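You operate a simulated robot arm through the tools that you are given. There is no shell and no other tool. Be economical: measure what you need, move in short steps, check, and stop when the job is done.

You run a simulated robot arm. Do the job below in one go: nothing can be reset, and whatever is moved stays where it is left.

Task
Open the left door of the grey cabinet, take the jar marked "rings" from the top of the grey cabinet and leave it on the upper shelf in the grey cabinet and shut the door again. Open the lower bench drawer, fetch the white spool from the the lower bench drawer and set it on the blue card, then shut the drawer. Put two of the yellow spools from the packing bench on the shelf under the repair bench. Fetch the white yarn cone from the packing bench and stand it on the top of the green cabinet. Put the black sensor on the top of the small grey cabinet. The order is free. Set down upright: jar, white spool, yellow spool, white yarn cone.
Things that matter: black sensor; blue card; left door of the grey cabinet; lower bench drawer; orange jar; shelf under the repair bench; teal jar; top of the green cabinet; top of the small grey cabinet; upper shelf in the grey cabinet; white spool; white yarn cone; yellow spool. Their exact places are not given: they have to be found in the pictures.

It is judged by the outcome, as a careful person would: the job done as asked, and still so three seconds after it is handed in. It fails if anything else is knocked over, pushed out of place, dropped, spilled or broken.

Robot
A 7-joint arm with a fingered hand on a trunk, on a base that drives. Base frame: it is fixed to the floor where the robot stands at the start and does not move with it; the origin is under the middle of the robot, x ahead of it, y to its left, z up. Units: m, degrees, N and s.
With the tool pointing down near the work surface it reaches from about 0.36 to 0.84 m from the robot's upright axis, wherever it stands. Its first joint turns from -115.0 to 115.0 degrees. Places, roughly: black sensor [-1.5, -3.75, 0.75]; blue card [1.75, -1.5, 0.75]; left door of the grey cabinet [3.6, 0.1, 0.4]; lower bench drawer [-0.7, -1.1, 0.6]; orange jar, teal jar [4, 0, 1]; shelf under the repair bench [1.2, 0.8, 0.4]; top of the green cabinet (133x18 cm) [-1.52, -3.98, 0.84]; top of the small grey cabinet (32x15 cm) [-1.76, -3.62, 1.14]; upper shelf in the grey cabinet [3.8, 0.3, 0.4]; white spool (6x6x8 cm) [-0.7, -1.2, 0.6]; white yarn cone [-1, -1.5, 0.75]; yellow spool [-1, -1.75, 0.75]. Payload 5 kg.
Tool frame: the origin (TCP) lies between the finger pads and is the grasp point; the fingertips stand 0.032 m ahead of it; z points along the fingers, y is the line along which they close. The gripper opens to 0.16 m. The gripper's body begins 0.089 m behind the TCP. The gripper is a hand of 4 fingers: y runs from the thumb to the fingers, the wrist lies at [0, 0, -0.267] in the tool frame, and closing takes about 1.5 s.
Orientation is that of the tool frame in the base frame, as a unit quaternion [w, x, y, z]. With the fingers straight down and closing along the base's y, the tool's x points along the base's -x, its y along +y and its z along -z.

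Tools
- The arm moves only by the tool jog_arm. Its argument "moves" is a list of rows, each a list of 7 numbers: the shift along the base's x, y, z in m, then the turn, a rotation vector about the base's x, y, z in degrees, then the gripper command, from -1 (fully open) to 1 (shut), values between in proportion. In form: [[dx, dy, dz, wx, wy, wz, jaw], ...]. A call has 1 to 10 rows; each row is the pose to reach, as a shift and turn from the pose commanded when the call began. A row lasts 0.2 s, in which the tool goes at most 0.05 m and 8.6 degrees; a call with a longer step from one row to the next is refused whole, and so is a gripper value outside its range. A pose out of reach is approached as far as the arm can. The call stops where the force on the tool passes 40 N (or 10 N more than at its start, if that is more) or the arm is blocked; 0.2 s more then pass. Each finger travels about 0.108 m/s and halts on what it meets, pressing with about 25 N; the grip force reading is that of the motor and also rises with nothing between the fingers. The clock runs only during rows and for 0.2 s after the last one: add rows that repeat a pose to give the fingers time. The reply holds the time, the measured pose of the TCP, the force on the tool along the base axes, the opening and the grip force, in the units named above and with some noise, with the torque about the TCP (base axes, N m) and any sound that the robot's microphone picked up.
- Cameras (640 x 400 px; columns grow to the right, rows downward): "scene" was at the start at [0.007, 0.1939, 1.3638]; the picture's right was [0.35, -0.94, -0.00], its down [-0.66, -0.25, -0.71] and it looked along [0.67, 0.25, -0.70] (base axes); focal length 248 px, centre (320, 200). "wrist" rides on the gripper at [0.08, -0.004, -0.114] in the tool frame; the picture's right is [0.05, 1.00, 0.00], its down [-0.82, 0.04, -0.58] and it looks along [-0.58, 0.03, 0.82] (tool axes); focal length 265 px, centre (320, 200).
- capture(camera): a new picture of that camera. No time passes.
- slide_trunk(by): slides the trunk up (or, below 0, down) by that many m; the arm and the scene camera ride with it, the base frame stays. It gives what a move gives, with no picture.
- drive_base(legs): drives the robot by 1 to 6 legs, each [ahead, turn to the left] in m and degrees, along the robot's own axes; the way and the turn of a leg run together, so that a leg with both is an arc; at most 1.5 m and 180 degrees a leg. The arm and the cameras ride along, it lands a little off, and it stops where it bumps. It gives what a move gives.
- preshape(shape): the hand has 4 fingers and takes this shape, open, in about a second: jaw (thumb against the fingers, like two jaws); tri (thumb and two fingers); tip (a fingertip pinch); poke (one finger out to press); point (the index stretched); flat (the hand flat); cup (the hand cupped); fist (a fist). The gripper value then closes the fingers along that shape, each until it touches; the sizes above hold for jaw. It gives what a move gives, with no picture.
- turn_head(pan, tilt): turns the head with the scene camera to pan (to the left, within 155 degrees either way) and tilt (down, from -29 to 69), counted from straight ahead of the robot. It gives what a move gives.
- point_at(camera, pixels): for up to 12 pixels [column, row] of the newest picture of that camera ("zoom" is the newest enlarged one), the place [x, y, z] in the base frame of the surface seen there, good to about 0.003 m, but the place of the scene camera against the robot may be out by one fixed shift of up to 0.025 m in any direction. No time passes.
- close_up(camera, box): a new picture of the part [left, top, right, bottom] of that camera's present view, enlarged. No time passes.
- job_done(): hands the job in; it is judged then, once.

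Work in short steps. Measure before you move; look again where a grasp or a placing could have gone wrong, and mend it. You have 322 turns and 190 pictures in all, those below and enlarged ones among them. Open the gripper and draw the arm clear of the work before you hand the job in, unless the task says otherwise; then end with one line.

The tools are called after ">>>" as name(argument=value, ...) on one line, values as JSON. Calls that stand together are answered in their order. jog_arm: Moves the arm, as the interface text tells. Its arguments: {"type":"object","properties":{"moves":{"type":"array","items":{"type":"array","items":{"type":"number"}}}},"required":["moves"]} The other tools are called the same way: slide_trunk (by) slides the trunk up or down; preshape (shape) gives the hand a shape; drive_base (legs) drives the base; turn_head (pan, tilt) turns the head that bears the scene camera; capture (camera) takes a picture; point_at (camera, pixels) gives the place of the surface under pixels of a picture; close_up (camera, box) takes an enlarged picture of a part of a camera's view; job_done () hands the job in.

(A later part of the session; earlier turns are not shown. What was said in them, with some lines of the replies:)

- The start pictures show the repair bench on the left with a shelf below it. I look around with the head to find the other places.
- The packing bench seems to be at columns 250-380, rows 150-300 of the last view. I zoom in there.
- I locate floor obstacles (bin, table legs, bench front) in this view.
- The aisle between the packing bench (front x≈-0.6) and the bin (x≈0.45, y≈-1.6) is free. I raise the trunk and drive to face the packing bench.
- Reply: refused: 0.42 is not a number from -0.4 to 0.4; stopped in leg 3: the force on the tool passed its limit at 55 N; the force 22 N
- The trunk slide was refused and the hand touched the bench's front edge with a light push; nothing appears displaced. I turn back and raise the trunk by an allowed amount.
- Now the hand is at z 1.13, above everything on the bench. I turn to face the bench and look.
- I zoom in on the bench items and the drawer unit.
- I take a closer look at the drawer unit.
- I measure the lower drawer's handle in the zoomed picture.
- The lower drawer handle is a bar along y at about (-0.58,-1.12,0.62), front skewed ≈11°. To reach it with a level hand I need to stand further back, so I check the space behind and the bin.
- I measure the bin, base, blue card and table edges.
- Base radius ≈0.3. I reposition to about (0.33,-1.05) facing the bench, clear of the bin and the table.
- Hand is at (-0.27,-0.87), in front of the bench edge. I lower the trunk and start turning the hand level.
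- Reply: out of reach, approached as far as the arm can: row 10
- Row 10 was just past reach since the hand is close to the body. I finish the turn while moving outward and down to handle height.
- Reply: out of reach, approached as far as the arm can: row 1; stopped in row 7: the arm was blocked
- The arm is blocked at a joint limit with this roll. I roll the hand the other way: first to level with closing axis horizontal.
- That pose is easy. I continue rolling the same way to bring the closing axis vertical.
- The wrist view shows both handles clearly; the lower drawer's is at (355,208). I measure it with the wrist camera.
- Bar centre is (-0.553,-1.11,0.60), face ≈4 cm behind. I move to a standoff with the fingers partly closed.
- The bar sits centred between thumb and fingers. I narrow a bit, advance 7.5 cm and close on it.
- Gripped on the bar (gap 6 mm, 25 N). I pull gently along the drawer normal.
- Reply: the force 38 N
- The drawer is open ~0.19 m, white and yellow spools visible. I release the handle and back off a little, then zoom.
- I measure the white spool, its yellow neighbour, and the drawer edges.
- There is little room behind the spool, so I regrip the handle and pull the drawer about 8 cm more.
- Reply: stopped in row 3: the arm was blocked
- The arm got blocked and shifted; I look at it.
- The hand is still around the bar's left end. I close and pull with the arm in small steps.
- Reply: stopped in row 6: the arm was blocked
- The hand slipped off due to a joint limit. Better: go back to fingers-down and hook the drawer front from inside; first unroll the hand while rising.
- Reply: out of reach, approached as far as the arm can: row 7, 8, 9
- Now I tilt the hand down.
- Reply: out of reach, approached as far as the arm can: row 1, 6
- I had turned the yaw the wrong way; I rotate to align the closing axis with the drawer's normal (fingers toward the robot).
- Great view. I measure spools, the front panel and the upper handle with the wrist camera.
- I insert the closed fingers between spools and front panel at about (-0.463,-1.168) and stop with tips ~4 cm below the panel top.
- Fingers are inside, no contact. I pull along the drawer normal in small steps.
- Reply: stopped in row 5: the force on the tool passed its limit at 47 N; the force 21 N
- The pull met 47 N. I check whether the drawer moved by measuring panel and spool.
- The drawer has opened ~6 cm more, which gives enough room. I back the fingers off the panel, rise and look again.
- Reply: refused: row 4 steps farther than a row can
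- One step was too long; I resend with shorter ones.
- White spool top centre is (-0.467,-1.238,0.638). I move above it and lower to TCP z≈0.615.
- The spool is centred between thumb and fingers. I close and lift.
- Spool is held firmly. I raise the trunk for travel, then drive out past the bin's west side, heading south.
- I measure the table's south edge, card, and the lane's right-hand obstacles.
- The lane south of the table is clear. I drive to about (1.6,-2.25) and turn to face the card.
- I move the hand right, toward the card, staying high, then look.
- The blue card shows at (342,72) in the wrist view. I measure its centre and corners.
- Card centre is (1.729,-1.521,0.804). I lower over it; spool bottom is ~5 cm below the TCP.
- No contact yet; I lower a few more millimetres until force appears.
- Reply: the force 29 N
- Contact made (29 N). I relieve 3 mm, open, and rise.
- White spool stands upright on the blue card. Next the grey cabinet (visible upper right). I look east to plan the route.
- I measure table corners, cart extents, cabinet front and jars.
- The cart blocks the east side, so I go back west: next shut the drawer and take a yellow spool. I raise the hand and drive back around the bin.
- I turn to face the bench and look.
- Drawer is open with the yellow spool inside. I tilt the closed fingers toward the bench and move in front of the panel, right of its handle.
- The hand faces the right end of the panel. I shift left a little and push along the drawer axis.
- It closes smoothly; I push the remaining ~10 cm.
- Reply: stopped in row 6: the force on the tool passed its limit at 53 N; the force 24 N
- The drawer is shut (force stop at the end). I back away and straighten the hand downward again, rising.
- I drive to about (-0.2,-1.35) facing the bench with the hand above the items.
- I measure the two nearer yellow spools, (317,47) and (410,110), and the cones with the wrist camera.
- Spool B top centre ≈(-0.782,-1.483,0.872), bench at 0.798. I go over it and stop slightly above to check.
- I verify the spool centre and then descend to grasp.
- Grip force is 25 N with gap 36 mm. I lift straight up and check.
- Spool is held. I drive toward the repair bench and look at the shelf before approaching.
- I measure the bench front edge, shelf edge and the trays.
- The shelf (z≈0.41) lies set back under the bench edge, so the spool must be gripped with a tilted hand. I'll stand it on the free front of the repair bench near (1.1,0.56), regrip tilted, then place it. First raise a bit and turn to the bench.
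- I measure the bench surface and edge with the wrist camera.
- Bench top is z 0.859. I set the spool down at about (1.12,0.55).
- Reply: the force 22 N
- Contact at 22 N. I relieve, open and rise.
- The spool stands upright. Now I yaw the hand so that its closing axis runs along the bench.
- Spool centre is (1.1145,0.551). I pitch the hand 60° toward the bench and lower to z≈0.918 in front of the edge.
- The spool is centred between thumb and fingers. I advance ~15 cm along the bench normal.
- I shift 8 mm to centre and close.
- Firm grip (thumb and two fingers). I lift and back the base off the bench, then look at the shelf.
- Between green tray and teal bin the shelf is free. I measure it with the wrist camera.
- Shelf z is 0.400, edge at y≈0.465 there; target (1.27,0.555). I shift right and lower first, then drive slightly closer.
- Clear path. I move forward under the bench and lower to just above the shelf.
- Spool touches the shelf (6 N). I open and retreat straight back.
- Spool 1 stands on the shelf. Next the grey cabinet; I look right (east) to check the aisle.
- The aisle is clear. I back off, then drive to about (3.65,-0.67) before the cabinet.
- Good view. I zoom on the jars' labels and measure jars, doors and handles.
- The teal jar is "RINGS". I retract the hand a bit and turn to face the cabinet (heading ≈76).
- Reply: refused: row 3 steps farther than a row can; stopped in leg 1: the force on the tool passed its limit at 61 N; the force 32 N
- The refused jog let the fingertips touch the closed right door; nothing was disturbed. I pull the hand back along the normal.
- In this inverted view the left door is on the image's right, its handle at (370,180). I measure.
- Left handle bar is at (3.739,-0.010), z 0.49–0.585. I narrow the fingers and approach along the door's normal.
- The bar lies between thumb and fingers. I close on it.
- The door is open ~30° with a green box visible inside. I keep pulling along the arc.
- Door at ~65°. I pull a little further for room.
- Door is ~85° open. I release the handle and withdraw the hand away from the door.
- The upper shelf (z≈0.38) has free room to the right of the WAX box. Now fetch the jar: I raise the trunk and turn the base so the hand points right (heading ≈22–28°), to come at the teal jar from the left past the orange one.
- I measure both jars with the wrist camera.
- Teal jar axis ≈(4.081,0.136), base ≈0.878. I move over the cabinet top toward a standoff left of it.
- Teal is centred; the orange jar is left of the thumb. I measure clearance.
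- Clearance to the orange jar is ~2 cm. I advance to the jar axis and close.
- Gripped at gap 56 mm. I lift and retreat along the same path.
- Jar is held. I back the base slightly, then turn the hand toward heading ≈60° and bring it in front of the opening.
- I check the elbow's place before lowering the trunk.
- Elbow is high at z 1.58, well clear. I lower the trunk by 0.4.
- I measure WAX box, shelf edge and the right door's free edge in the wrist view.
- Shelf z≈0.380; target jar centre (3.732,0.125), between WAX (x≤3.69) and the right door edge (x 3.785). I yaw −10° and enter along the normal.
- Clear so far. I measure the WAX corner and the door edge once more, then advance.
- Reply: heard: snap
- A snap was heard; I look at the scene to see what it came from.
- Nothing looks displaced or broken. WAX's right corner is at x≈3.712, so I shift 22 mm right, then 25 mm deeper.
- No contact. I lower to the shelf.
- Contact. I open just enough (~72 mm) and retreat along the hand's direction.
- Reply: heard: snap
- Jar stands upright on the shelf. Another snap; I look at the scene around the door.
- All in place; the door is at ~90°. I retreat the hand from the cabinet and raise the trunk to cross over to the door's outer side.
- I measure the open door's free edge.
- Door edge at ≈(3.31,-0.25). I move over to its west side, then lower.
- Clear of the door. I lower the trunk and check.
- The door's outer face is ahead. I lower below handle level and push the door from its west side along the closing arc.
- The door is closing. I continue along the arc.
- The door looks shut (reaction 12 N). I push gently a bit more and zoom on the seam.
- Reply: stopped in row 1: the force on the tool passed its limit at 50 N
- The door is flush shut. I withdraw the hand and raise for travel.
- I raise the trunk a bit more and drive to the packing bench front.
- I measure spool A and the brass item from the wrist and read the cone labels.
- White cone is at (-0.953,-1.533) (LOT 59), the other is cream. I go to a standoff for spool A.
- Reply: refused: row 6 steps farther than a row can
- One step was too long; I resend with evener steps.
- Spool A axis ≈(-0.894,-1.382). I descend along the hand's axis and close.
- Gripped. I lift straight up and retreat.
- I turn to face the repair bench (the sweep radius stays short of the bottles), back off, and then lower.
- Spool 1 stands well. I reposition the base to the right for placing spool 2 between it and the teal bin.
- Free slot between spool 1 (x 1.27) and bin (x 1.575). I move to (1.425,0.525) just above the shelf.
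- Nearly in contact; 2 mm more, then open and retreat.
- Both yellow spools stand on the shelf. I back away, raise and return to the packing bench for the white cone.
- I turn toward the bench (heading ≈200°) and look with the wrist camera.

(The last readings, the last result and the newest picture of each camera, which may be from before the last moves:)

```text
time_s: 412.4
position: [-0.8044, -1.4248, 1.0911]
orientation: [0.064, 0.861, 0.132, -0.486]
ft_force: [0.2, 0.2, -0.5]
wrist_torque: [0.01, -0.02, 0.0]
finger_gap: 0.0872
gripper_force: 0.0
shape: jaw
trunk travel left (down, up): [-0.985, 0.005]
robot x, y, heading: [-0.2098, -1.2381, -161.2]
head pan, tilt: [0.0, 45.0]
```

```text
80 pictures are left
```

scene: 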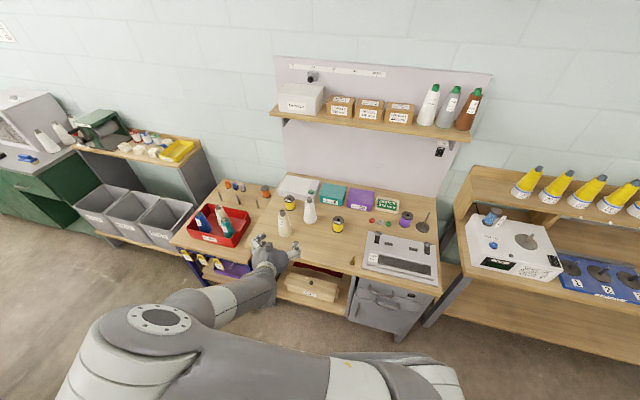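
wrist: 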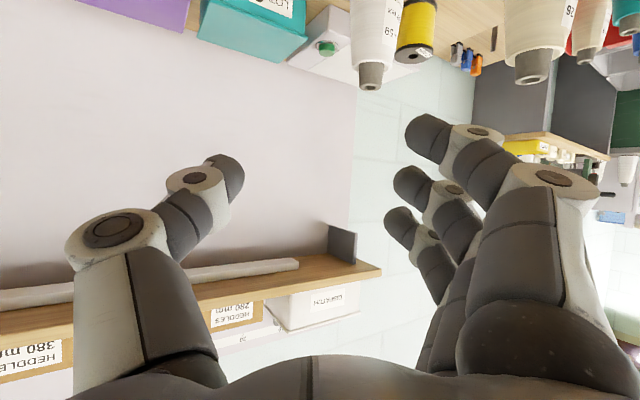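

>>> jog_arm(moves=[[-0.003, -0.03, -0.03, 0, 0, 0, -0.1], [-0.006, -0.05, -0.07, 0, 0, 0, -0.1], [-0.01, -0.067, -0.11, 0, 0, 0, -0.1], [-0.01, -0.067, -0.138, 0, 0, 0, -0.1]])

>>> capture(camera="wrist")

```text
time_s: 413.4
position: [-0.8139, -1.4902, 0.956]
orientation: [0.063, 0.861, 0.131, -0.487]
ft_force: [-0.3, -0.2, 0.0]
wrist_torque: [0.0, -0.04, 0.03]
finger_gap: 0.0872
gripper_force: 0.1
shape: jaw
trunk travel left (down, up): [-0.985, 0.005]
robot x, y, heading: [-0.21, -1.2461, -160.8]
head pan, tilt: [0.0, 45.0]
```

```text
79 pictures are left
```

wrist: 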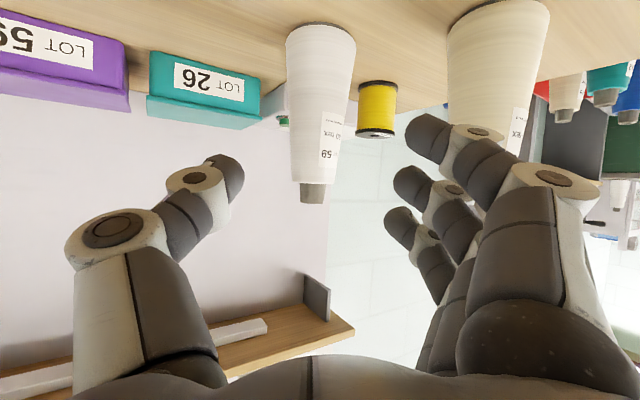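

>>> point_at(camera="wrist", pixels=[[320, 80], [292, 80], [349, 80], [322, 30], [312, 195], [455, 70], [490, 70], [465, 100], [455, 30]])

```text
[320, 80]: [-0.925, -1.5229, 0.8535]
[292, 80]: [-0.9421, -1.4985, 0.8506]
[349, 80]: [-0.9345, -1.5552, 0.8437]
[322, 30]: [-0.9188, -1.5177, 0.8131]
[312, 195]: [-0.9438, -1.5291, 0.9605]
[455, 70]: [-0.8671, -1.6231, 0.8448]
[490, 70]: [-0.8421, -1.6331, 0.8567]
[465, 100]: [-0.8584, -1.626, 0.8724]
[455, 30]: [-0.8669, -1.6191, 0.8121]
```

Clearance to the cream cone is fine (~4 cm). I advance and close on the white cone.

>>> jog_arm(moves=[[-0.037, -0.011, -0.024, 0, 0, 0, -0.1], [-0.075, -0.022, -0.05, 0, 0, 0, -0.1], [-0.11, -0.032, -0.073, 0, 0, 0, -0.1], [-0.136, -0.04, -0.088, 0, 0, 0, -0.1], [-0.136, -0.04, -0.088, 0, 0, 0, 0.3], [-0.136, -0.04, -0.088, 0, 0, 0, 0.8], [-0.136, -0.04, -0.088, 0, 0, 0, 0.9], [-0.136, -0.04, -0.088, 0, 0, 0, 0.9]])

>>> capture(camera="wrist")

```text
time_s: 415.2
position: [-0.9489, -1.5344, 0.8634]
orientation: [0.064, 0.861, 0.131, -0.487]
ft_force: [-1.0, -0.1, -1.0]
wrist_torque: [0.01, -0.06, 0.01]
finger_gap: 0.049
gripper_force: 25.1
shape: jaw
trunk travel left (down, up): [-0.985, 0.005]
robot x, y, heading: [-0.2084, -1.2381, -160.9]
head pan, tilt: [0.0, 45.0]
```

```text
78 pictures are left
```

wrist: 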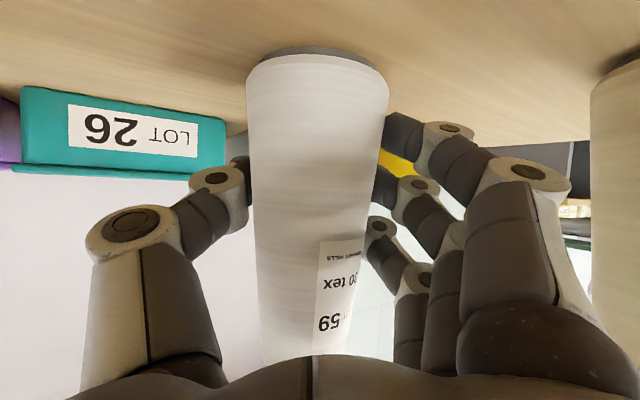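

Gripped at mid-height. I lift and check for slip.

>>> jog_arm(moves=[[0, 0, 0.02, 0, 0, 0, 0.9], [0, 0, 0.06, 0, 0, 0, 0.9], [0, 0, 0.1, 0, 0, 0, 0.9], [0, 0, 0.145, 0, 0, 0, 0.9], [0.02, 0.005, 0.185, 0, 0, 0, 0.9], [0.06, 0.018, 0.21, 0, 0, 0, 0.9], [0.1, 0.03, 0.23, 0, 0, 0, 0.9]])

>>> capture(camera="wrist")

```text
time_s: 416.8
position: [-0.8509, -1.504, 1.0946]
orientation: [0.063, 0.861, 0.131, -0.488]
ft_force: [0.2, 0.3, -3.3]
wrist_torque: [-0.02, -0.03, 0.02]
finger_gap: 0.0488
gripper_force: 24.8
shape: jaw
trunk travel left (down, up): [-0.985, 0.005]
robot x, y, heading: [-0.208, -1.2412, -161.0]
head pan, tilt: [0.0, 45.0]
```

```text
77 pictures are left
```

wrist: 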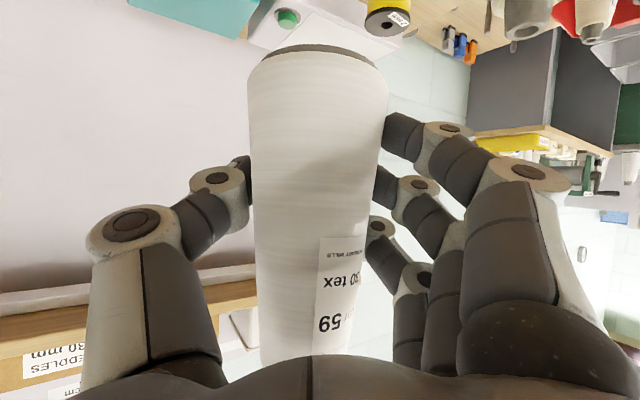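

Held firmly. I back off, turn south and look toward the green cabinet.

>>> drive_base(legs=[[-0.28, 0], [0, 70], [0.75, 0]])

>>> turn_head(pan=-30, tilt=30)

>>> capture(camera="scene")

```text
time_s: 425.4
position: [0.0136, -2.6138, 1.0912]
orientation: [0.324, 0.641, 0.591, -0.367]
ft_force: [-0.4, -0.3, -2.9]
wrist_torque: [0.03, 0.0, 0.04]
finger_gap: 0.0482
gripper_force: 25.0
shape: jaw
trunk travel left (down, up): [-0.985, 0.005]
robot x, y, heading: [0.0083, -1.914, -92.7]
head pan, tilt: [0.0, 45.0]
```

```text
time_s: 426.4
position: [0.0133, -2.6124, 1.0932]
orientation: [0.325, 0.641, 0.59, -0.368]
ft_force: [-0.7, -0.4, -3.7]
wrist_torque: [0.0, 0.0, -0.02]
finger_gap: 0.0482
gripper_force: 25.3
shape: jaw
trunk travel left (down, up): [-0.985, 0.005]
robot x, y, heading: [0.0095, -1.9195, -92.9]
head pan, tilt: [-30.0, 30.0]
```

```text
76 pictures are left
```

scene: 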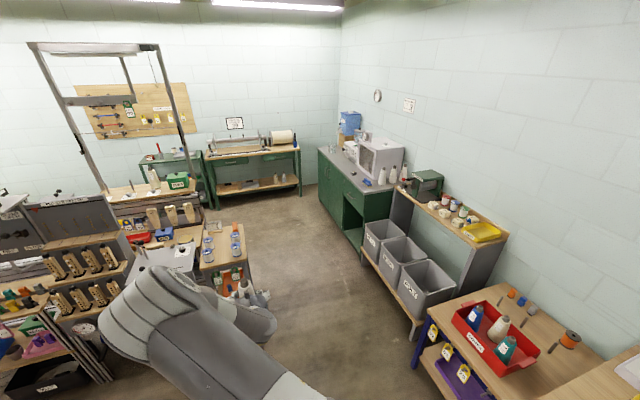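

>>> close_up(camera="scene", box=[310, 100, 450, 220])

>>> point_at(camera="scene", pixels=[[385, 145], [370, 190], [325, 150], [350, 165], [390, 185], [365, 240], [330, 220], [367, 181], [394, 175], [425, 175], [250, 270], [420, 335]])

```text
3.33 times, centred on (380, 160) of scene
```

zoom: 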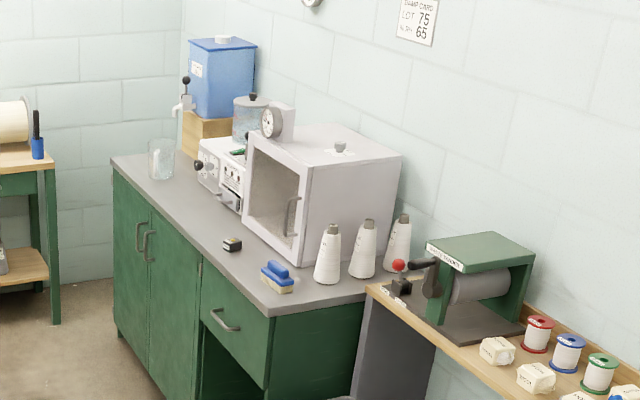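

```text
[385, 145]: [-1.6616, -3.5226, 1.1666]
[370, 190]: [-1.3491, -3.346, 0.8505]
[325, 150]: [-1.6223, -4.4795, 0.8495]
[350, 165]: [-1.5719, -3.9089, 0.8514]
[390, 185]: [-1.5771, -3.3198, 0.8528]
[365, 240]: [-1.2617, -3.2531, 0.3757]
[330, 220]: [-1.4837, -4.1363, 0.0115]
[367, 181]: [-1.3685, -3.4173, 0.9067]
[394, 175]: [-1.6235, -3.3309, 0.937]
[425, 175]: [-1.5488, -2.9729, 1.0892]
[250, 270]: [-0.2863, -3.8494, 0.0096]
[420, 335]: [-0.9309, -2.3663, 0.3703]
```

I measure sensor, brush, cones, free strip, and the corridor's left bench.

>>> point_at(camera="zoom", pixels=[[232, 240], [232, 250], [277, 272], [325, 270], [160, 165], [200, 225], [255, 300], [300, 250], [340, 148], [345, 130], [330, 170], [275, 310]])

>>> point_at(camera="scene", pixels=[[243, 255], [245, 290], [240, 235], [215, 205], [300, 200], [410, 300], [330, 330]])

```text
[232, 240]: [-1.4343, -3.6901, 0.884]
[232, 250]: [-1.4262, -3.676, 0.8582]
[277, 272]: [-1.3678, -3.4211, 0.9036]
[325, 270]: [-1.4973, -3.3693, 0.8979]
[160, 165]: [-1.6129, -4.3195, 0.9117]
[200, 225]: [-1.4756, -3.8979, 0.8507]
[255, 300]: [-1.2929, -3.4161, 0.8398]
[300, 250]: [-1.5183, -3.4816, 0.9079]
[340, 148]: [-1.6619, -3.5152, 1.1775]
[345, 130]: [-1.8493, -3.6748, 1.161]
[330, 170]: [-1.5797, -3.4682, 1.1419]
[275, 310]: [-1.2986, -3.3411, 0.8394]
```

```text
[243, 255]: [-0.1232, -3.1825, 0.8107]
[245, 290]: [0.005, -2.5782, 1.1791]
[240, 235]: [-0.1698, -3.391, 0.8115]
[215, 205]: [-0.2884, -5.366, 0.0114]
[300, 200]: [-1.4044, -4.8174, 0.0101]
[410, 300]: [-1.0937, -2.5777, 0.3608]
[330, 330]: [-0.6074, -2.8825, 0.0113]
```

The corridor is clear between bins and the left bench. I drive in two legs and turn to face the cabinet.

>>> drive_base(legs=[[0, -26.5], [1.22, 0], [0, 22], [0.85, 0]])

```text
time_s: 439.2
position: [-0.7299, -4.5446, 1.0925]
orientation: [0.312, 0.659, 0.57, -0.377]
ft_force: [1.0, 0.1, -2.3]
wrist_torque: [-0.03, 0.01, 0.0]
finger_gap: 0.0481
gripper_force: 24.2
shape: jaw
trunk travel left (down, up): [-0.985, 0.005]
robot x, y, heading: [-0.6942, -3.8465, -96.5]
head pan, tilt: [-30.0, 30.0]
```

>>> drive_base(legs=[[0, -86]])

>>> turn_head(pan=0, tilt=45)

>>> capture(camera="scene")

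>>> capture(camera="wrist")

```text
time_s: 443.3
position: [-1.3887, -3.844, 1.0923]
orientation: [-0.033, 0.87, -0.041, -0.49]
ft_force: [0.1, -0.7, -3.2]
wrist_torque: [0.0, 0.02, -0.02]
finger_gap: 0.0482
gripper_force: 24.9
shape: jaw
trunk travel left (down, up): [-0.985, 0.005]
robot x, y, heading: [-0.6934, -3.8499, 176.3]
head pan, tilt: [-30.0, 30.0]
```

```text
time_s: 444.3
position: [-1.39, -3.8445, 1.0918]
orientation: [-0.033, 0.87, -0.041, -0.49]
ft_force: [-0.2, 0.6, -2.4]
wrist_torque: [-0.05, 0.07, 0.0]
finger_gap: 0.0484
gripper_force: 24.8
shape: jaw
trunk travel left (down, up): [-0.985, 0.005]
robot x, y, heading: [-0.6919, -3.847, 176.2]
head pan, tilt: [0.0, 45.0]
```

```text
74 pictures are left
```

scene: 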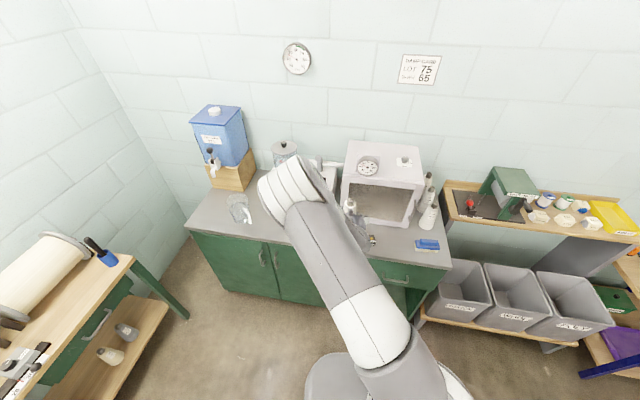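

```text
73 pictures are left
```

wrist: 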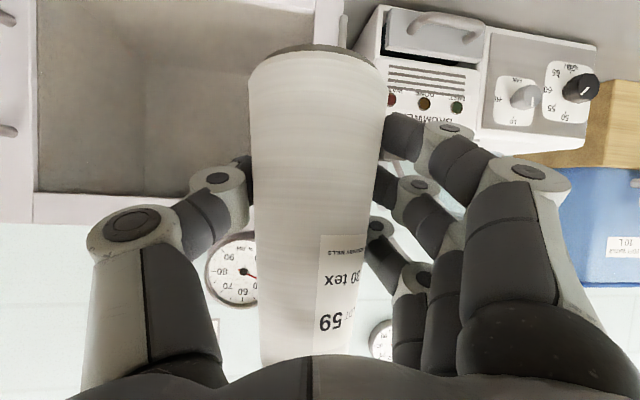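

I measure the free counter strip left of the arm.

>>> point_at(camera="scene", pixels=[[262, 225], [275, 235], [240, 222], [262, 190], [290, 246], [265, 240], [404, 160], [368, 165], [385, 148], [345, 150], [425, 180], [420, 188]])

>>> point_at(camera="wrist", pixels=[[430, 65], [400, 30], [540, 100], [470, 60]])

```text
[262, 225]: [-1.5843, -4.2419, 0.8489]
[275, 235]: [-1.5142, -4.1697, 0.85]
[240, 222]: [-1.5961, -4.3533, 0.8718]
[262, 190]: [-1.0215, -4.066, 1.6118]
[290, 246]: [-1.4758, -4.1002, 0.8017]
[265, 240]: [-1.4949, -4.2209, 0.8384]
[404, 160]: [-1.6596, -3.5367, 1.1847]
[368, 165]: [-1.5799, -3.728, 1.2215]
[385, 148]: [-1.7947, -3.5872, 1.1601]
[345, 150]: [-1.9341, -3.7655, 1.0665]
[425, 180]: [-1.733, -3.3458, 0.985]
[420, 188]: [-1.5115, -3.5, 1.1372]
```

```text
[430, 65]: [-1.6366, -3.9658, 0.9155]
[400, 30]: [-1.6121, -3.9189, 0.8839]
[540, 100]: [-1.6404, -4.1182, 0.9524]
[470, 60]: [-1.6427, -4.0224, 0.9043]
```

I move over the free strip at about (-1.52,-4.0) and lower to z≈0.93, then look.

>>> jog_arm(moves=[[-0.02, -0.04, 0, 0, 0, 0, 0.9], [-0.045, -0.08, 0, 0, 0, 0, 0.9], [-0.075, -0.115, -0.01, 0, 0, 0, 0.9], [-0.1, -0.15, -0.03, 0, 0, 0, 0.9], [-0.12, -0.155, -0.07, 0, 0, 0, 0.9], [-0.132, -0.155, -0.11, 0, 0, 0, 0.9], [-0.132, -0.155, -0.15, 0, 0, 0, 0.9]])

>>> capture(camera="wrist")

>>> capture(camera="scene")

```text
time_s: 445.9
position: [-1.5234, -3.9998, 0.9438]
orientation: [-0.033, 0.87, -0.041, -0.49]
ft_force: [-0.8, 0.1, -2.3]
wrist_torque: [0.02, -0.03, -0.01]
finger_gap: 0.0479
gripper_force: 24.9
shape: jaw
trunk travel left (down, up): [-0.985, 0.005]
robot x, y, heading: [-0.6934, -3.8493, 176.3]
head pan, tilt: [0.0, 45.0]
```

```text
72 pictures are left
```

wrist: 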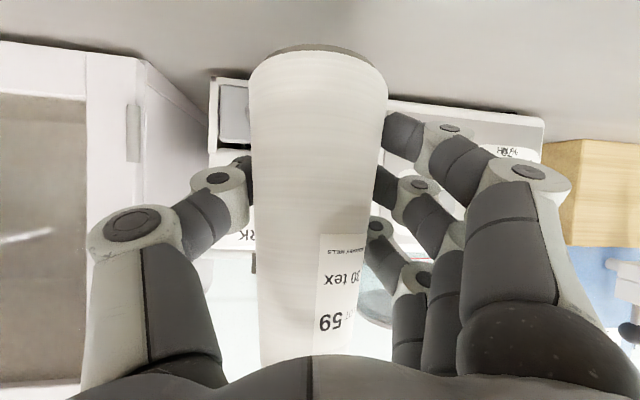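

```text
71 pictures are left
```

scene: 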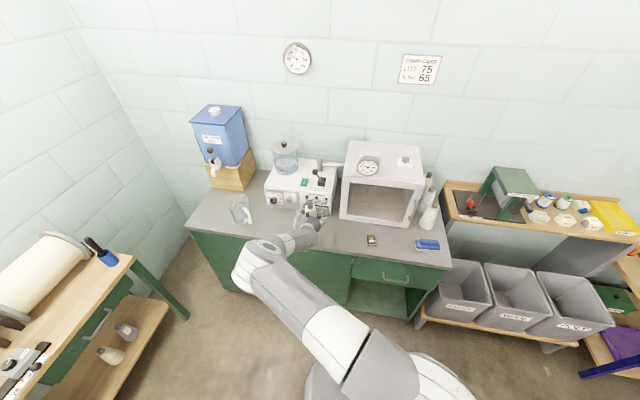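

>>> point_at(camera="wrist", pixels=[[180, 30], [450, 40], [450, 90], [235, 90], [225, 70], [500, 110], [320, 25], [560, 120]])

>>> close_up(camera="scene", box=[230, 150, 370, 280])

```text
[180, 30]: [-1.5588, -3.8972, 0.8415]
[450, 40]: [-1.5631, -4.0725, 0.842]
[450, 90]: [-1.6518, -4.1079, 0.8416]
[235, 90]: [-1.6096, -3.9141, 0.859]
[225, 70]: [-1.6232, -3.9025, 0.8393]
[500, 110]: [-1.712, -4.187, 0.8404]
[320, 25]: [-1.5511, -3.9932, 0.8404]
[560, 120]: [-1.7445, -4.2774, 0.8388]
```

```text
3.08 times, centred on (300, 215) of scene
```

zoom: 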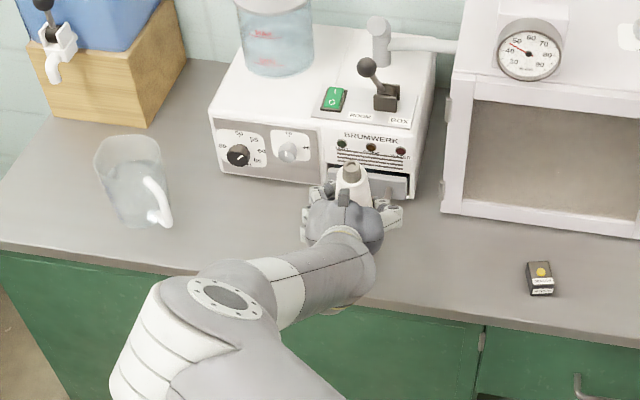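

Counter z is 0.841; I lower to contact (TCP ≈0.906).

>>> jog_arm(moves=[[0, 0, -0.015, 0, 0, 0, 0.9], [0, 0, -0.028, 0, 0, 0, 0.9], [0, 0, -0.034, 0, 0, 0, 0.9]])

>>> jog_arm(moves=[[0, 0, -0.003, 0, 0, 0, 0.9], [0, 0, -0.006, 0, 0, 0, 0.9]])

```text
time_s: 446.7
position: [-1.5211, -3.9996, 0.9088]
orientation: [-0.033, 0.87, -0.04, -0.49]
ft_force: [-0.4, -0.7, -2.7]
wrist_torque: [-0.01, -0.03, -0.03]
finger_gap: 0.048
gripper_force: 24.8
shape: jaw
trunk travel left (down, up): [-0.985, 0.005]
robot x, y, heading: [-0.6892, -3.8469, 176.1]
head pan, tilt: [0.0, 45.0]
```

```text
time_s: 447.3
position: [-1.5211, -4.0, 0.9061]
orientation: [-0.032, 0.869, -0.041, -0.492]
ft_force: [-4.2, 2.2, 10.5]
wrist_torque: [0.1, -0.06, 0.05]
finger_gap: 0.0479
gripper_force: 25.0
shape: jaw
trunk travel left (down, up): [-0.985, 0.005]
robot x, y, heading: [-0.6952, -3.8506, 176.3]
head pan, tilt: [0.0, 45.0]
```

Contact. I open and retreat straight back.

>>> jog_arm(moves=[[0, 0, 0.001, 0, 0, 0, 0.9], [0, 0, 0.001, 0, 0, 0, 0.4], [0, 0, 0.001, 0, 0, 0, 0], [0, 0, 0.001, 0, 0, 0, -0.1], [0, 0, 0.001, 0, 0, 0, -0.1], [0.03, -0.003, 0.003, 0, 0, 0, -0.1], [0.07, -0.008, 0.005, 0, 0, 0, -0.1], [0.11, -0.012, 0.01, 0, 0, 0, -0.1], [0.15, -0.017, 0.02, 0, 0, 0, -0.1]])

>>> capture(camera="wrist")

```text
time_s: 449.3
position: [-1.3706, -4.015, 0.9235]
orientation: [-0.033, 0.87, -0.04, -0.49]
ft_force: [-0.1, -0.3, 0.4]
wrist_torque: [-0.02, -0.01, 0.03]
finger_gap: 0.0872
gripper_force: 0.1
shape: jaw
trunk travel left (down, up): [-0.985, 0.005]
robot x, y, heading: [-0.6961, -3.8468, 176.6]
head pan, tilt: [0.0, 45.0]
```

```text
69 pictures are left
```

wrist: 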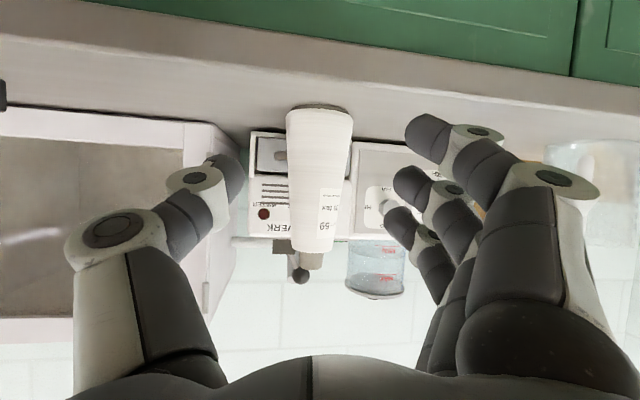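

The cone stands upright on the counter. Now the sensor: I straighten the hand to point down, rising clear.

>>> jog_arm(moves=[[0.02, 0, 0.03, 0, 0, 0, -0.1], [0.03, 0, 0.06, -0.9, -8.3, 0, -0.1], [0.04, 0.02, 0.09, -1.8, -16.6, 0, -0.1], [0.04, 0.04, 0.12, -2.8, -24.9, 0, -0.1], [0.04, 0.06, 0.14, -3.8, -33.2, 0, -0.1], [0.04, 0.09, 0.16, -4.7, -41.5, 0, -0.1], [0.04, 0.12, 0.17, -5.7, -49.8, 0, -0.1], [0.04, 0.15, 0.17, -6.7, -58.1, 0, -0.1]])

>>> capture(camera="wrist")

>>> close_up(camera="scene", box=[330, 130, 460, 270])

```text
time_s: 451.1
position: [-1.3321, -3.8601, 1.0906]
orientation: [0.003, 0.999, -0.048, -0.002]
ft_force: [-0.2, 1.2, 1.1]
wrist_torque: [-0.09, 0.04, 0.05]
finger_gap: 0.0877
gripper_force: 0.1
shape: jaw
trunk travel left (down, up): [-0.985, 0.005]
robot x, y, heading: [-0.6914, -3.845, 176.3]
head pan, tilt: [0.0, 45.0]
```

```text
68 pictures are left
```

wrist: 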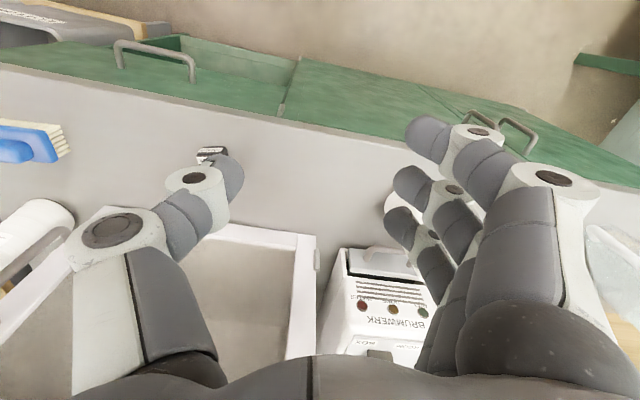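

```text
2.86 times, centred on (395, 200) of scene
```

zoom: 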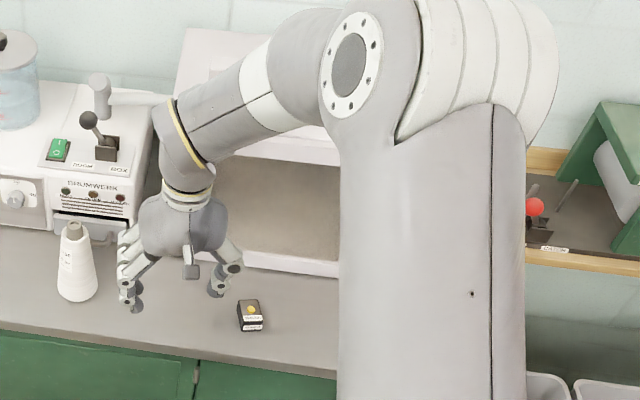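

The sensor is half hidden by the thumb. I move toward it and look again.

>>> jog_arm(moves=[[-0.01, 0.045, 0, 0, 0, 0, -0.1], [-0.02, 0.09, 0, 0, 0, 0, -0.1], [-0.03, 0.135, -0.01, 0, 0, 0, -0.1]])

>>> capture(camera="wrist")

```text
time_s: 451.9
position: [-1.3598, -3.7307, 1.0793]
orientation: [0.002, 0.999, -0.047, -0.002]
ft_force: [-0.5, 0.0, -0.5]
wrist_torque: [-0.04, -0.04, -0.01]
finger_gap: 0.0878
gripper_force: 0.1
shape: jaw
trunk travel left (down, up): [-0.985, 0.005]
robot x, y, heading: [-0.6951, -3.8495, 176.4]
head pan, tilt: [0.0, 45.0]
```

```text
66 pictures are left
```

wrist: 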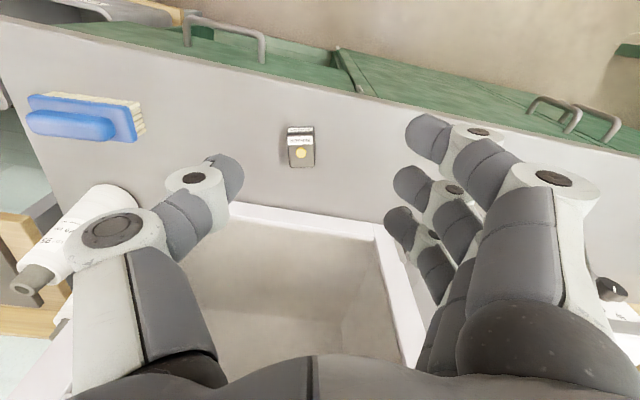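

>>> close_up(camera="wrist", box=[260, 100, 345, 190])

>>> point_at(camera="wrist", pixels=[[302, 153], [288, 130], [313, 130], [289, 165], [313, 165], [300, 130], [302, 180], [320, 215], [230, 210]])

```text
4.44 times, centred on (302, 145) of wrist
```

zoom: 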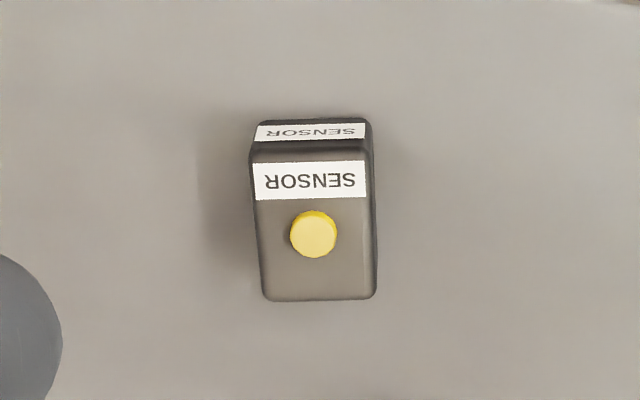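

```text
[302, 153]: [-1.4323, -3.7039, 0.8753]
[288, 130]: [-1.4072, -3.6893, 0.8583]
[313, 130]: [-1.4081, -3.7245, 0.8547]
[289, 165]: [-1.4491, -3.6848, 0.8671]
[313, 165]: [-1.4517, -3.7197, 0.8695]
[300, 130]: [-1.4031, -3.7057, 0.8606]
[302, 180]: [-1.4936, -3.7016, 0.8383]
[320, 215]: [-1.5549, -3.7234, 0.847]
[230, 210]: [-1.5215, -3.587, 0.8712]
```

Sensor ≈3.4×5×2.8 cm at (-1.43,-3.704), aligned with the hand. I move over it and descend.

>>> jog_arm(moves=[[-0.035, 0.013, 0, 0, 0, 0, 0], [-0.07, 0.027, -0.01, 0, 0, 0, 0], [-0.07, 0.027, -0.055, 0, 0, 0, 0], [-0.07, 0.027, -0.1, 0, 0, 0, 0], [-0.07, 0.027, -0.14, 0, 0, 0, 0], [-0.07, 0.027, -0.17, 0, 0, 0, 0]])

>>> capture(camera="wrist")

```text
time_s: 453.3
position: [-1.4296, -3.7057, 0.9079]
orientation: [0.0, 0.999, -0.047, -0.003]
ft_force: [0.3, 0.1, 0.4]
wrist_torque: [-0.05, 0.0, 0.02]
finger_gap: 0.0808
gripper_force: 0.1
shape: jaw
trunk travel left (down, up): [-0.985, 0.005]
robot x, y, heading: [-0.6957, -3.8515, 176.1]
head pan, tilt: [0.0, 45.0]
```

```text
64 pictures are left
```

wrist: 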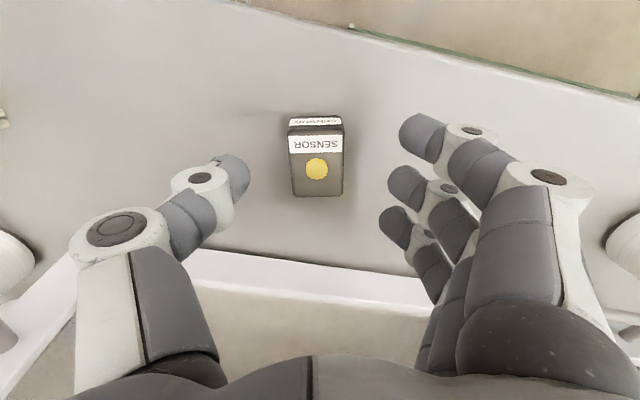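

Aligned. I descend the last 3 cm and close.

>>> jog_arm(moves=[[0, 0, -0.015, 0, 0, 0, 0], [0, 0, -0.029, 0, 0, 0, 0], [0, 0, -0.029, 0, 0, 0, 0.4], [0, 0, -0.029, 0, 0, 0, 0.9], [0, 0, -0.029, 0, 0, 0, 0.9], [0, 0, -0.029, 0, 0, 0, 0.9]])

>>> capture(camera="wrist")

```text
time_s: 454.7
position: [-1.4287, -3.7034, 0.8822]
orientation: [-0.001, 0.999, -0.047, -0.002]
ft_force: [-0.4, -0.3, 0.5]
wrist_torque: [0.02, 0.02, -0.06]
finger_gap: 0.0295
gripper_force: 24.8
shape: jaw
trunk travel left (down, up): [-0.985, 0.005]
robot x, y, heading: [-0.6945, -3.8488, 176.1]
head pan, tilt: [0.0, 45.0]
```

```text
63 pictures are left
```

wrist: 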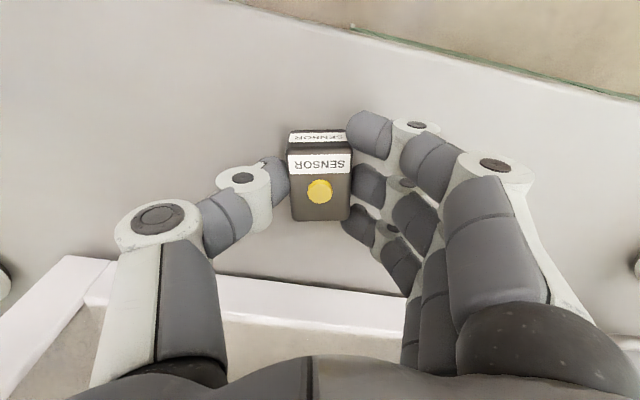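

Gripped. I lift straight up, drawing back a little.

>>> jog_arm(moves=[[0, 0, 0.03, 0, 0, 0, 0.9], [0.01, 0, 0.075, 0, 0, 0, 0.9], [0.03, 0, 0.12, 0, 0, 0, 0.9], [0.04, 0, 0.165, 0, 0, 0, 0.9], [0.05, 0, 0.21, 0, 0, 0, 0.9], [0.05, 0, 0.255, 0, 0, 0, 0.9], [0.05, 0, 0.3, 0, 0, 0, 0.9], [0.05, 0, 0.345, 0, 0, 0, 0.9], [0.05, 0, 0.39, 0, 0, 0, 0.9], [0.05, 0, 0.43, 0, 0, 0, 0.9]])

>>> capture(camera="wrist")

>>> capture(camera="scene")

```text
time_s: 456.9
position: [-1.3786, -3.703, 1.3116]
orientation: [0.0, 0.999, -0.048, -0.003]
ft_force: [0.0, 0.3, -1.6]
wrist_torque: [-0.01, 0.03, -0.01]
finger_gap: 0.0294
gripper_force: 24.8
shape: jaw
trunk travel left (down, up): [-0.985, 0.005]
robot x, y, heading: [-0.692, -3.8503, 176.6]
head pan, tilt: [0.0, 45.0]
```

```text
62 pictures are left
```

wrist: 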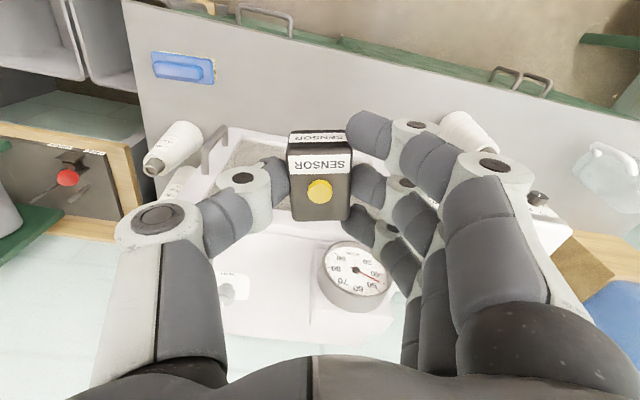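

```text
61 pictures are left
```

scene: 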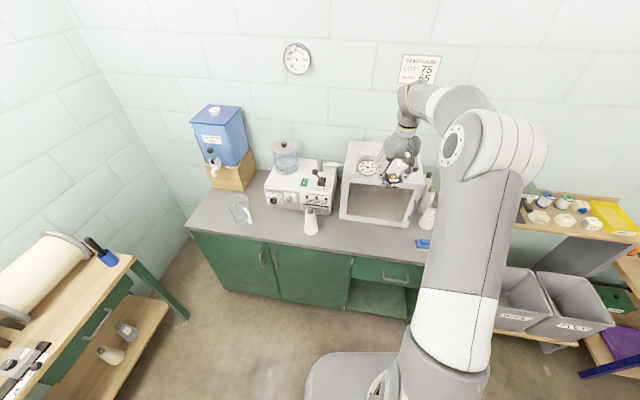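

I measure the small cabinet's top in the wrist view.

>>> point_at(camera="wrist", pixels=[[270, 250], [285, 270], [270, 320], [290, 330], [235, 290], [355, 300], [320, 270], [350, 330], [230, 330], [290, 240], [232, 240]])

```text
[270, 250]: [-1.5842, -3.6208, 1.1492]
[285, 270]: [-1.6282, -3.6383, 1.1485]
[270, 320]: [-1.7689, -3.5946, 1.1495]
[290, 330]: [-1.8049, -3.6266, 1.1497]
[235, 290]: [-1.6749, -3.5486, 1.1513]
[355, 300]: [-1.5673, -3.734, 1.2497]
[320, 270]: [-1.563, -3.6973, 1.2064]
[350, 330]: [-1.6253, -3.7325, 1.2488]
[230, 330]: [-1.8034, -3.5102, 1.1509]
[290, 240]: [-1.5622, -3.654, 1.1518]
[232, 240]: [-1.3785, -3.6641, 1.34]
```

Top z is 1.150; free spot behind gauge and knob at (-1.75,-3.62). I shift right and up a little, then drive 0.27 m closer.

>>> jog_arm(moves=[[0, 0.03, 0.02, 0, 0, 0, 0.9], [0, 0.06, 0.04, 0, 0, 0, 0.9]])

>>> drive_base(legs=[[0.27, 0]])

>>> capture(camera="wrist")

```text
time_s: 457.5
position: [-1.3792, -3.6449, 1.3526]
orientation: [0.0, 0.999, -0.047, -0.003]
ft_force: [0.3, 1.2, -1.1]
wrist_torque: [0.01, -0.01, 0.03]
finger_gap: 0.0292
gripper_force: 25.2
shape: jaw
trunk travel left (down, up): [-0.985, 0.005]
robot x, y, heading: [-0.6968, -3.8457, 176.4]
head pan, tilt: [0.0, 45.0]
```

```text
time_s: 459.4
position: [-1.6547, -3.6225, 1.352]
orientation: [-0.001, 0.999, -0.049, -0.003]
ft_force: [0.1, 0.1, -0.6]
wrist_torque: [-0.02, -0.05, 0.03]
finger_gap: 0.0291
gripper_force: 24.8
shape: jaw
trunk travel left (down, up): [-0.985, 0.005]
robot x, y, heading: [-0.9685, -3.8284, 176.0]
head pan, tilt: [0.0, 45.0]
```

```text
60 pictures are left
```

wrist: 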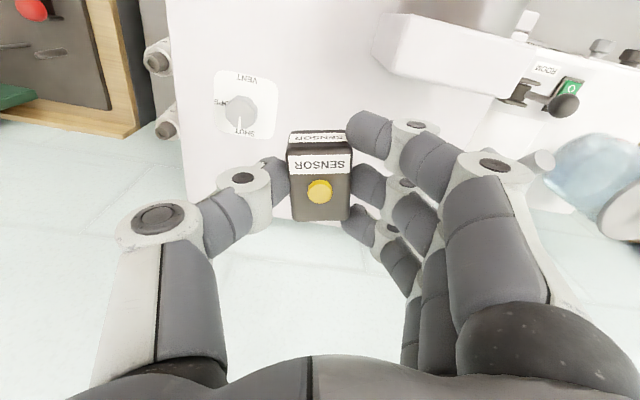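

>>> point_at(camera="wrist", pixels=[[240, 110], [230, 170], [195, 170], [190, 220], [350, 90], [400, 60], [180, 60], [270, 235], [200, 190], [375, 240]])

```text
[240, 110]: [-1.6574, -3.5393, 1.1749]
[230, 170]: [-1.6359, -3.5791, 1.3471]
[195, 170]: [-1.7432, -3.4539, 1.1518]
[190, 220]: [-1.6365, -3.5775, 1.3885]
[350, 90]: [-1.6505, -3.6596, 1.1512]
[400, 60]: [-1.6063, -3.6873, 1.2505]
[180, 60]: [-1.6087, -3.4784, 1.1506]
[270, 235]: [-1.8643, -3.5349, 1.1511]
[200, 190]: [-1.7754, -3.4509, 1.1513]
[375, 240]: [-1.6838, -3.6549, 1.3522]
```

The top extends past x -1.86. I move to (-1.755,-3.62) and lower.

>>> jog_arm(moves=[[-0.04, 0.001, 0, 0, 0, 0, 0.9], [-0.08, 0.002, 0, 0, 0, 0, 0.9], [-0.1, 0.002, -0.03, 0, 0, 0, 0.9], [-0.1, 0.002, -0.07, 0, 0, 0, 0.9], [-0.1, 0.002, -0.11, 0, 0, 0, 0.9], [-0.1, 0.002, -0.14, 0, 0, 0, 0.9], [-0.1, 0.002, -0.152, 0, 0, 0, 0.9]])

>>> capture(camera="wrist")

```text
time_s: 461.0
position: [-1.7553, -3.6234, 1.2002]
orientation: [-0.001, 0.999, -0.048, -0.002]
ft_force: [-0.7, 0.6, -0.6]
wrist_torque: [0.03, 0.02, 0.0]
finger_gap: 0.0289
gripper_force: 25.6
shape: jaw
trunk travel left (down, up): [-0.985, 0.005]
robot x, y, heading: [-0.9621, -3.8317, 176.0]
head pan, tilt: [0.0, 45.0]
```

```text
59 pictures are left
```

wrist: 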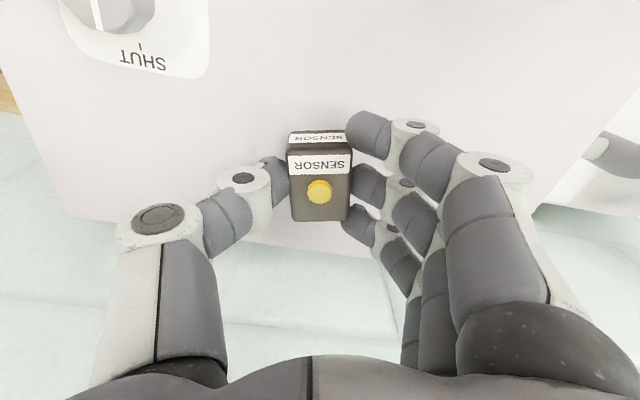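

>>> jog_arm(moves=[[0, 0, -0.004, 0, 0, 0, 0.9], [0, 0, -0.008, 0, 0, 0, 0.9], [0, 0, -0.011, 0, 0, 0, 0.9]])

```text
time_s: 461.8
position: [-1.7556, -3.6222, 1.1916]
orientation: [0.0, 0.999, -0.049, -0.003]
ft_force: [-0.2, -0.8, 2.9]
wrist_torque: [-0.09, 0.01, -0.04]
finger_gap: 0.0287
gripper_force: 25.1
shape: jaw
trunk travel left (down, up): [-0.985, 0.005]
robot x, y, heading: [-0.9688, -3.8289, 176.1]
head pan, tilt: [0.0, 45.0]
```

Contact begins (≈3–4 N). I open gently and rise.

>>> jog_arm(moves=[[0, 0, -0.001, 0, 0, 0, 0.6], [0, 0, -0.001, 0, 0, 0, 0.3], [0, 0, -0.001, 0, 0, 0, 0.1], [0, 0, 0, 0, 0, 0, 0.1], [0, 0, 0.02, 0, 0, 0, 0.1], [0, 0, 0.06, 0, 0, 0, 0.1], [0, 0, 0.1, 0, 0, 0, 0.1], [0, 0, 0.145, 0, 0, 0, 0.1], [0.03, 0, 0.17, 0, 0, 0, 0.1], [0.07, 0, 0.18, 0, 0, 0, 0.1]])

>>> capture(camera="wrist")

```text
time_s: 464.0
position: [-1.6818, -3.6219, 1.369]
orientation: [0.0, 0.999, -0.049, -0.004]
ft_force: [-0.8, 0.3, 0.1]
wrist_torque: [0.01, 0.06, 0.01]
finger_gap: 0.0709
gripper_force: 0.0
shape: jaw
trunk travel left (down, up): [-0.985, 0.005]
robot x, y, heading: [-0.9683, -3.8299, 176.1]
head pan, tilt: [0.0, 45.0]
```

```text
58 pictures are left
```

wrist: 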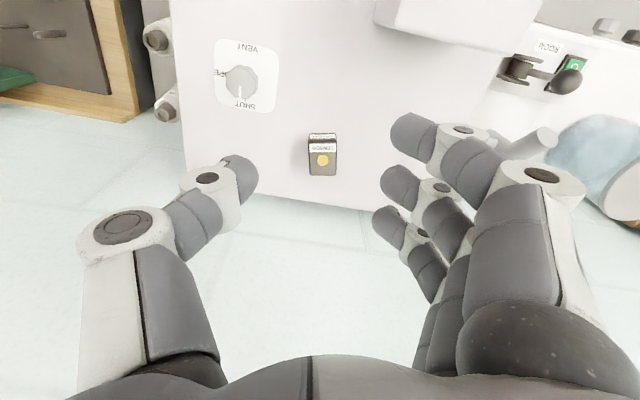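

The sensor sits on the small grey cabinet. I back off and take a final look.

>>> drive_base(legs=[[-0.3, 0]])

>>> capture(camera="scene")

>>> turn_head(pan=-75, tilt=18)

>>> capture(camera="scene")

```text
time_s: 466.1
position: [-1.3829, -3.6401, 1.368]
orientation: [0.0, 0.999, -0.051, -0.003]
ft_force: [-0.5, -0.4, 0.4]
wrist_torque: [-0.01, 0.02, -0.01]
finger_gap: 0.0714
gripper_force: 0.0
shape: jaw
trunk travel left (down, up): [-0.985, 0.005]
robot x, y, heading: [-0.6664, -3.852, 175.7]
head pan, tilt: [0.0, 45.0]
```

```text
57 pictures are left
```

scene: 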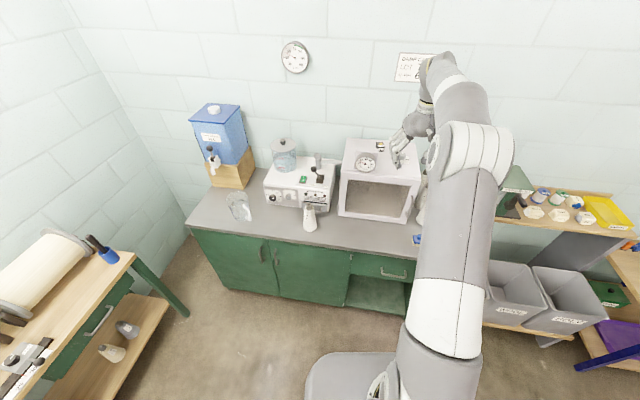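

```text
time_s: 467.5
position: [-1.3848, -3.6382, 1.3669]
orientation: [0.0, 0.999, -0.051, -0.003]
ft_force: [-0.7, 0.0, -0.4]
wrist_torque: [0.01, 0.01, 0.01]
finger_gap: 0.0715
gripper_force: 0.1
shape: jaw
trunk travel left (down, up): [-0.985, 0.005]
robot x, y, heading: [-0.6674, -3.8529, 176.1]
head pan, tilt: [-75.0, 18.0]
```

```text
56 pictures are left
```

scene: 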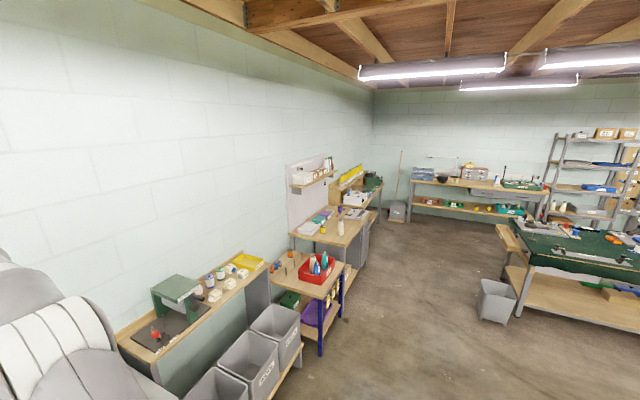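

I zoom on the card spool and the repair shelf from here for a last check.

>>> close_up(camera="scene", box=[400, 160, 640, 300])

>>> turn_head(pan=-115, tilt=15)

>>> capture(camera="scene")

```text
2.67 times, centred on (520, 230) of scene
```

zoom: 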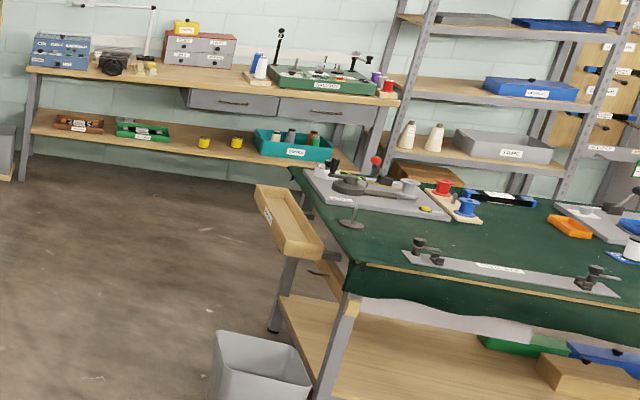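

```text
time_s: 468.6
position: [-1.384, -3.6404, 1.3675]
orientation: [0.0, 0.999, -0.052, -0.002]
ft_force: [0.3, 0.2, 0.0]
wrist_torque: [0.02, 0.03, -0.03]
finger_gap: 0.0714
gripper_force: 0.0
shape: jaw
trunk travel left (down, up): [-0.985, 0.005]
robot x, y, heading: [-0.6709, -3.8506, 176.0]
head pan, tilt: [-115.0, 15.0]
```

```text
54 pictures are left
```

scene: 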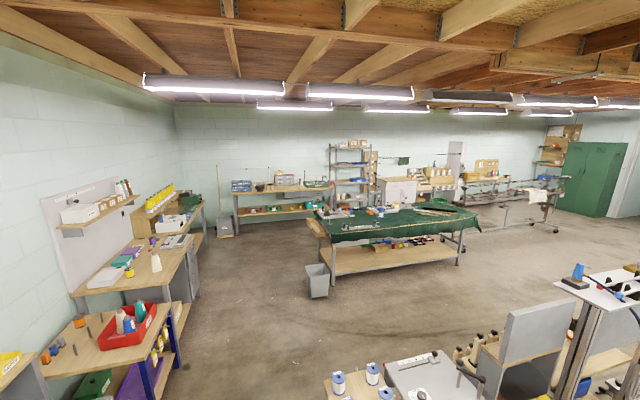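

>>> close_up(camera="scene", box=[330, 130, 450, 230])

```text
4.00 times, centred on (390, 180) of scene
```

zoom: 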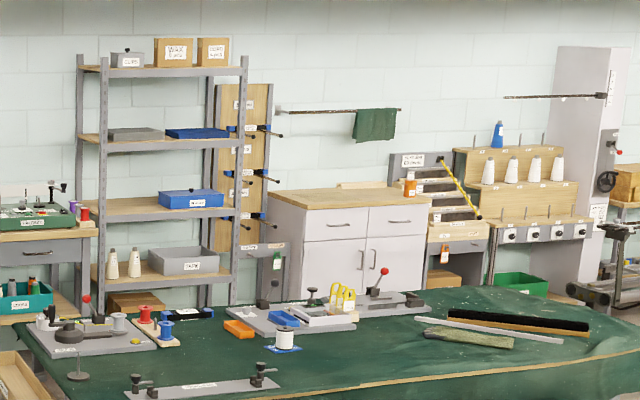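

All checks are good: the spool stands on the card, the cabinet doors are shut, both yellow spools are on the shelf, and the cone and sensor are placed. The gripper is open and the arm is clear, so I hand in.

>>> job_done()

```text
The job is handed in.
```

The job is handed in, with all five parts done; I heard two snaps while putting the jar in and never found what made them, and nothing looked broken or out of place.
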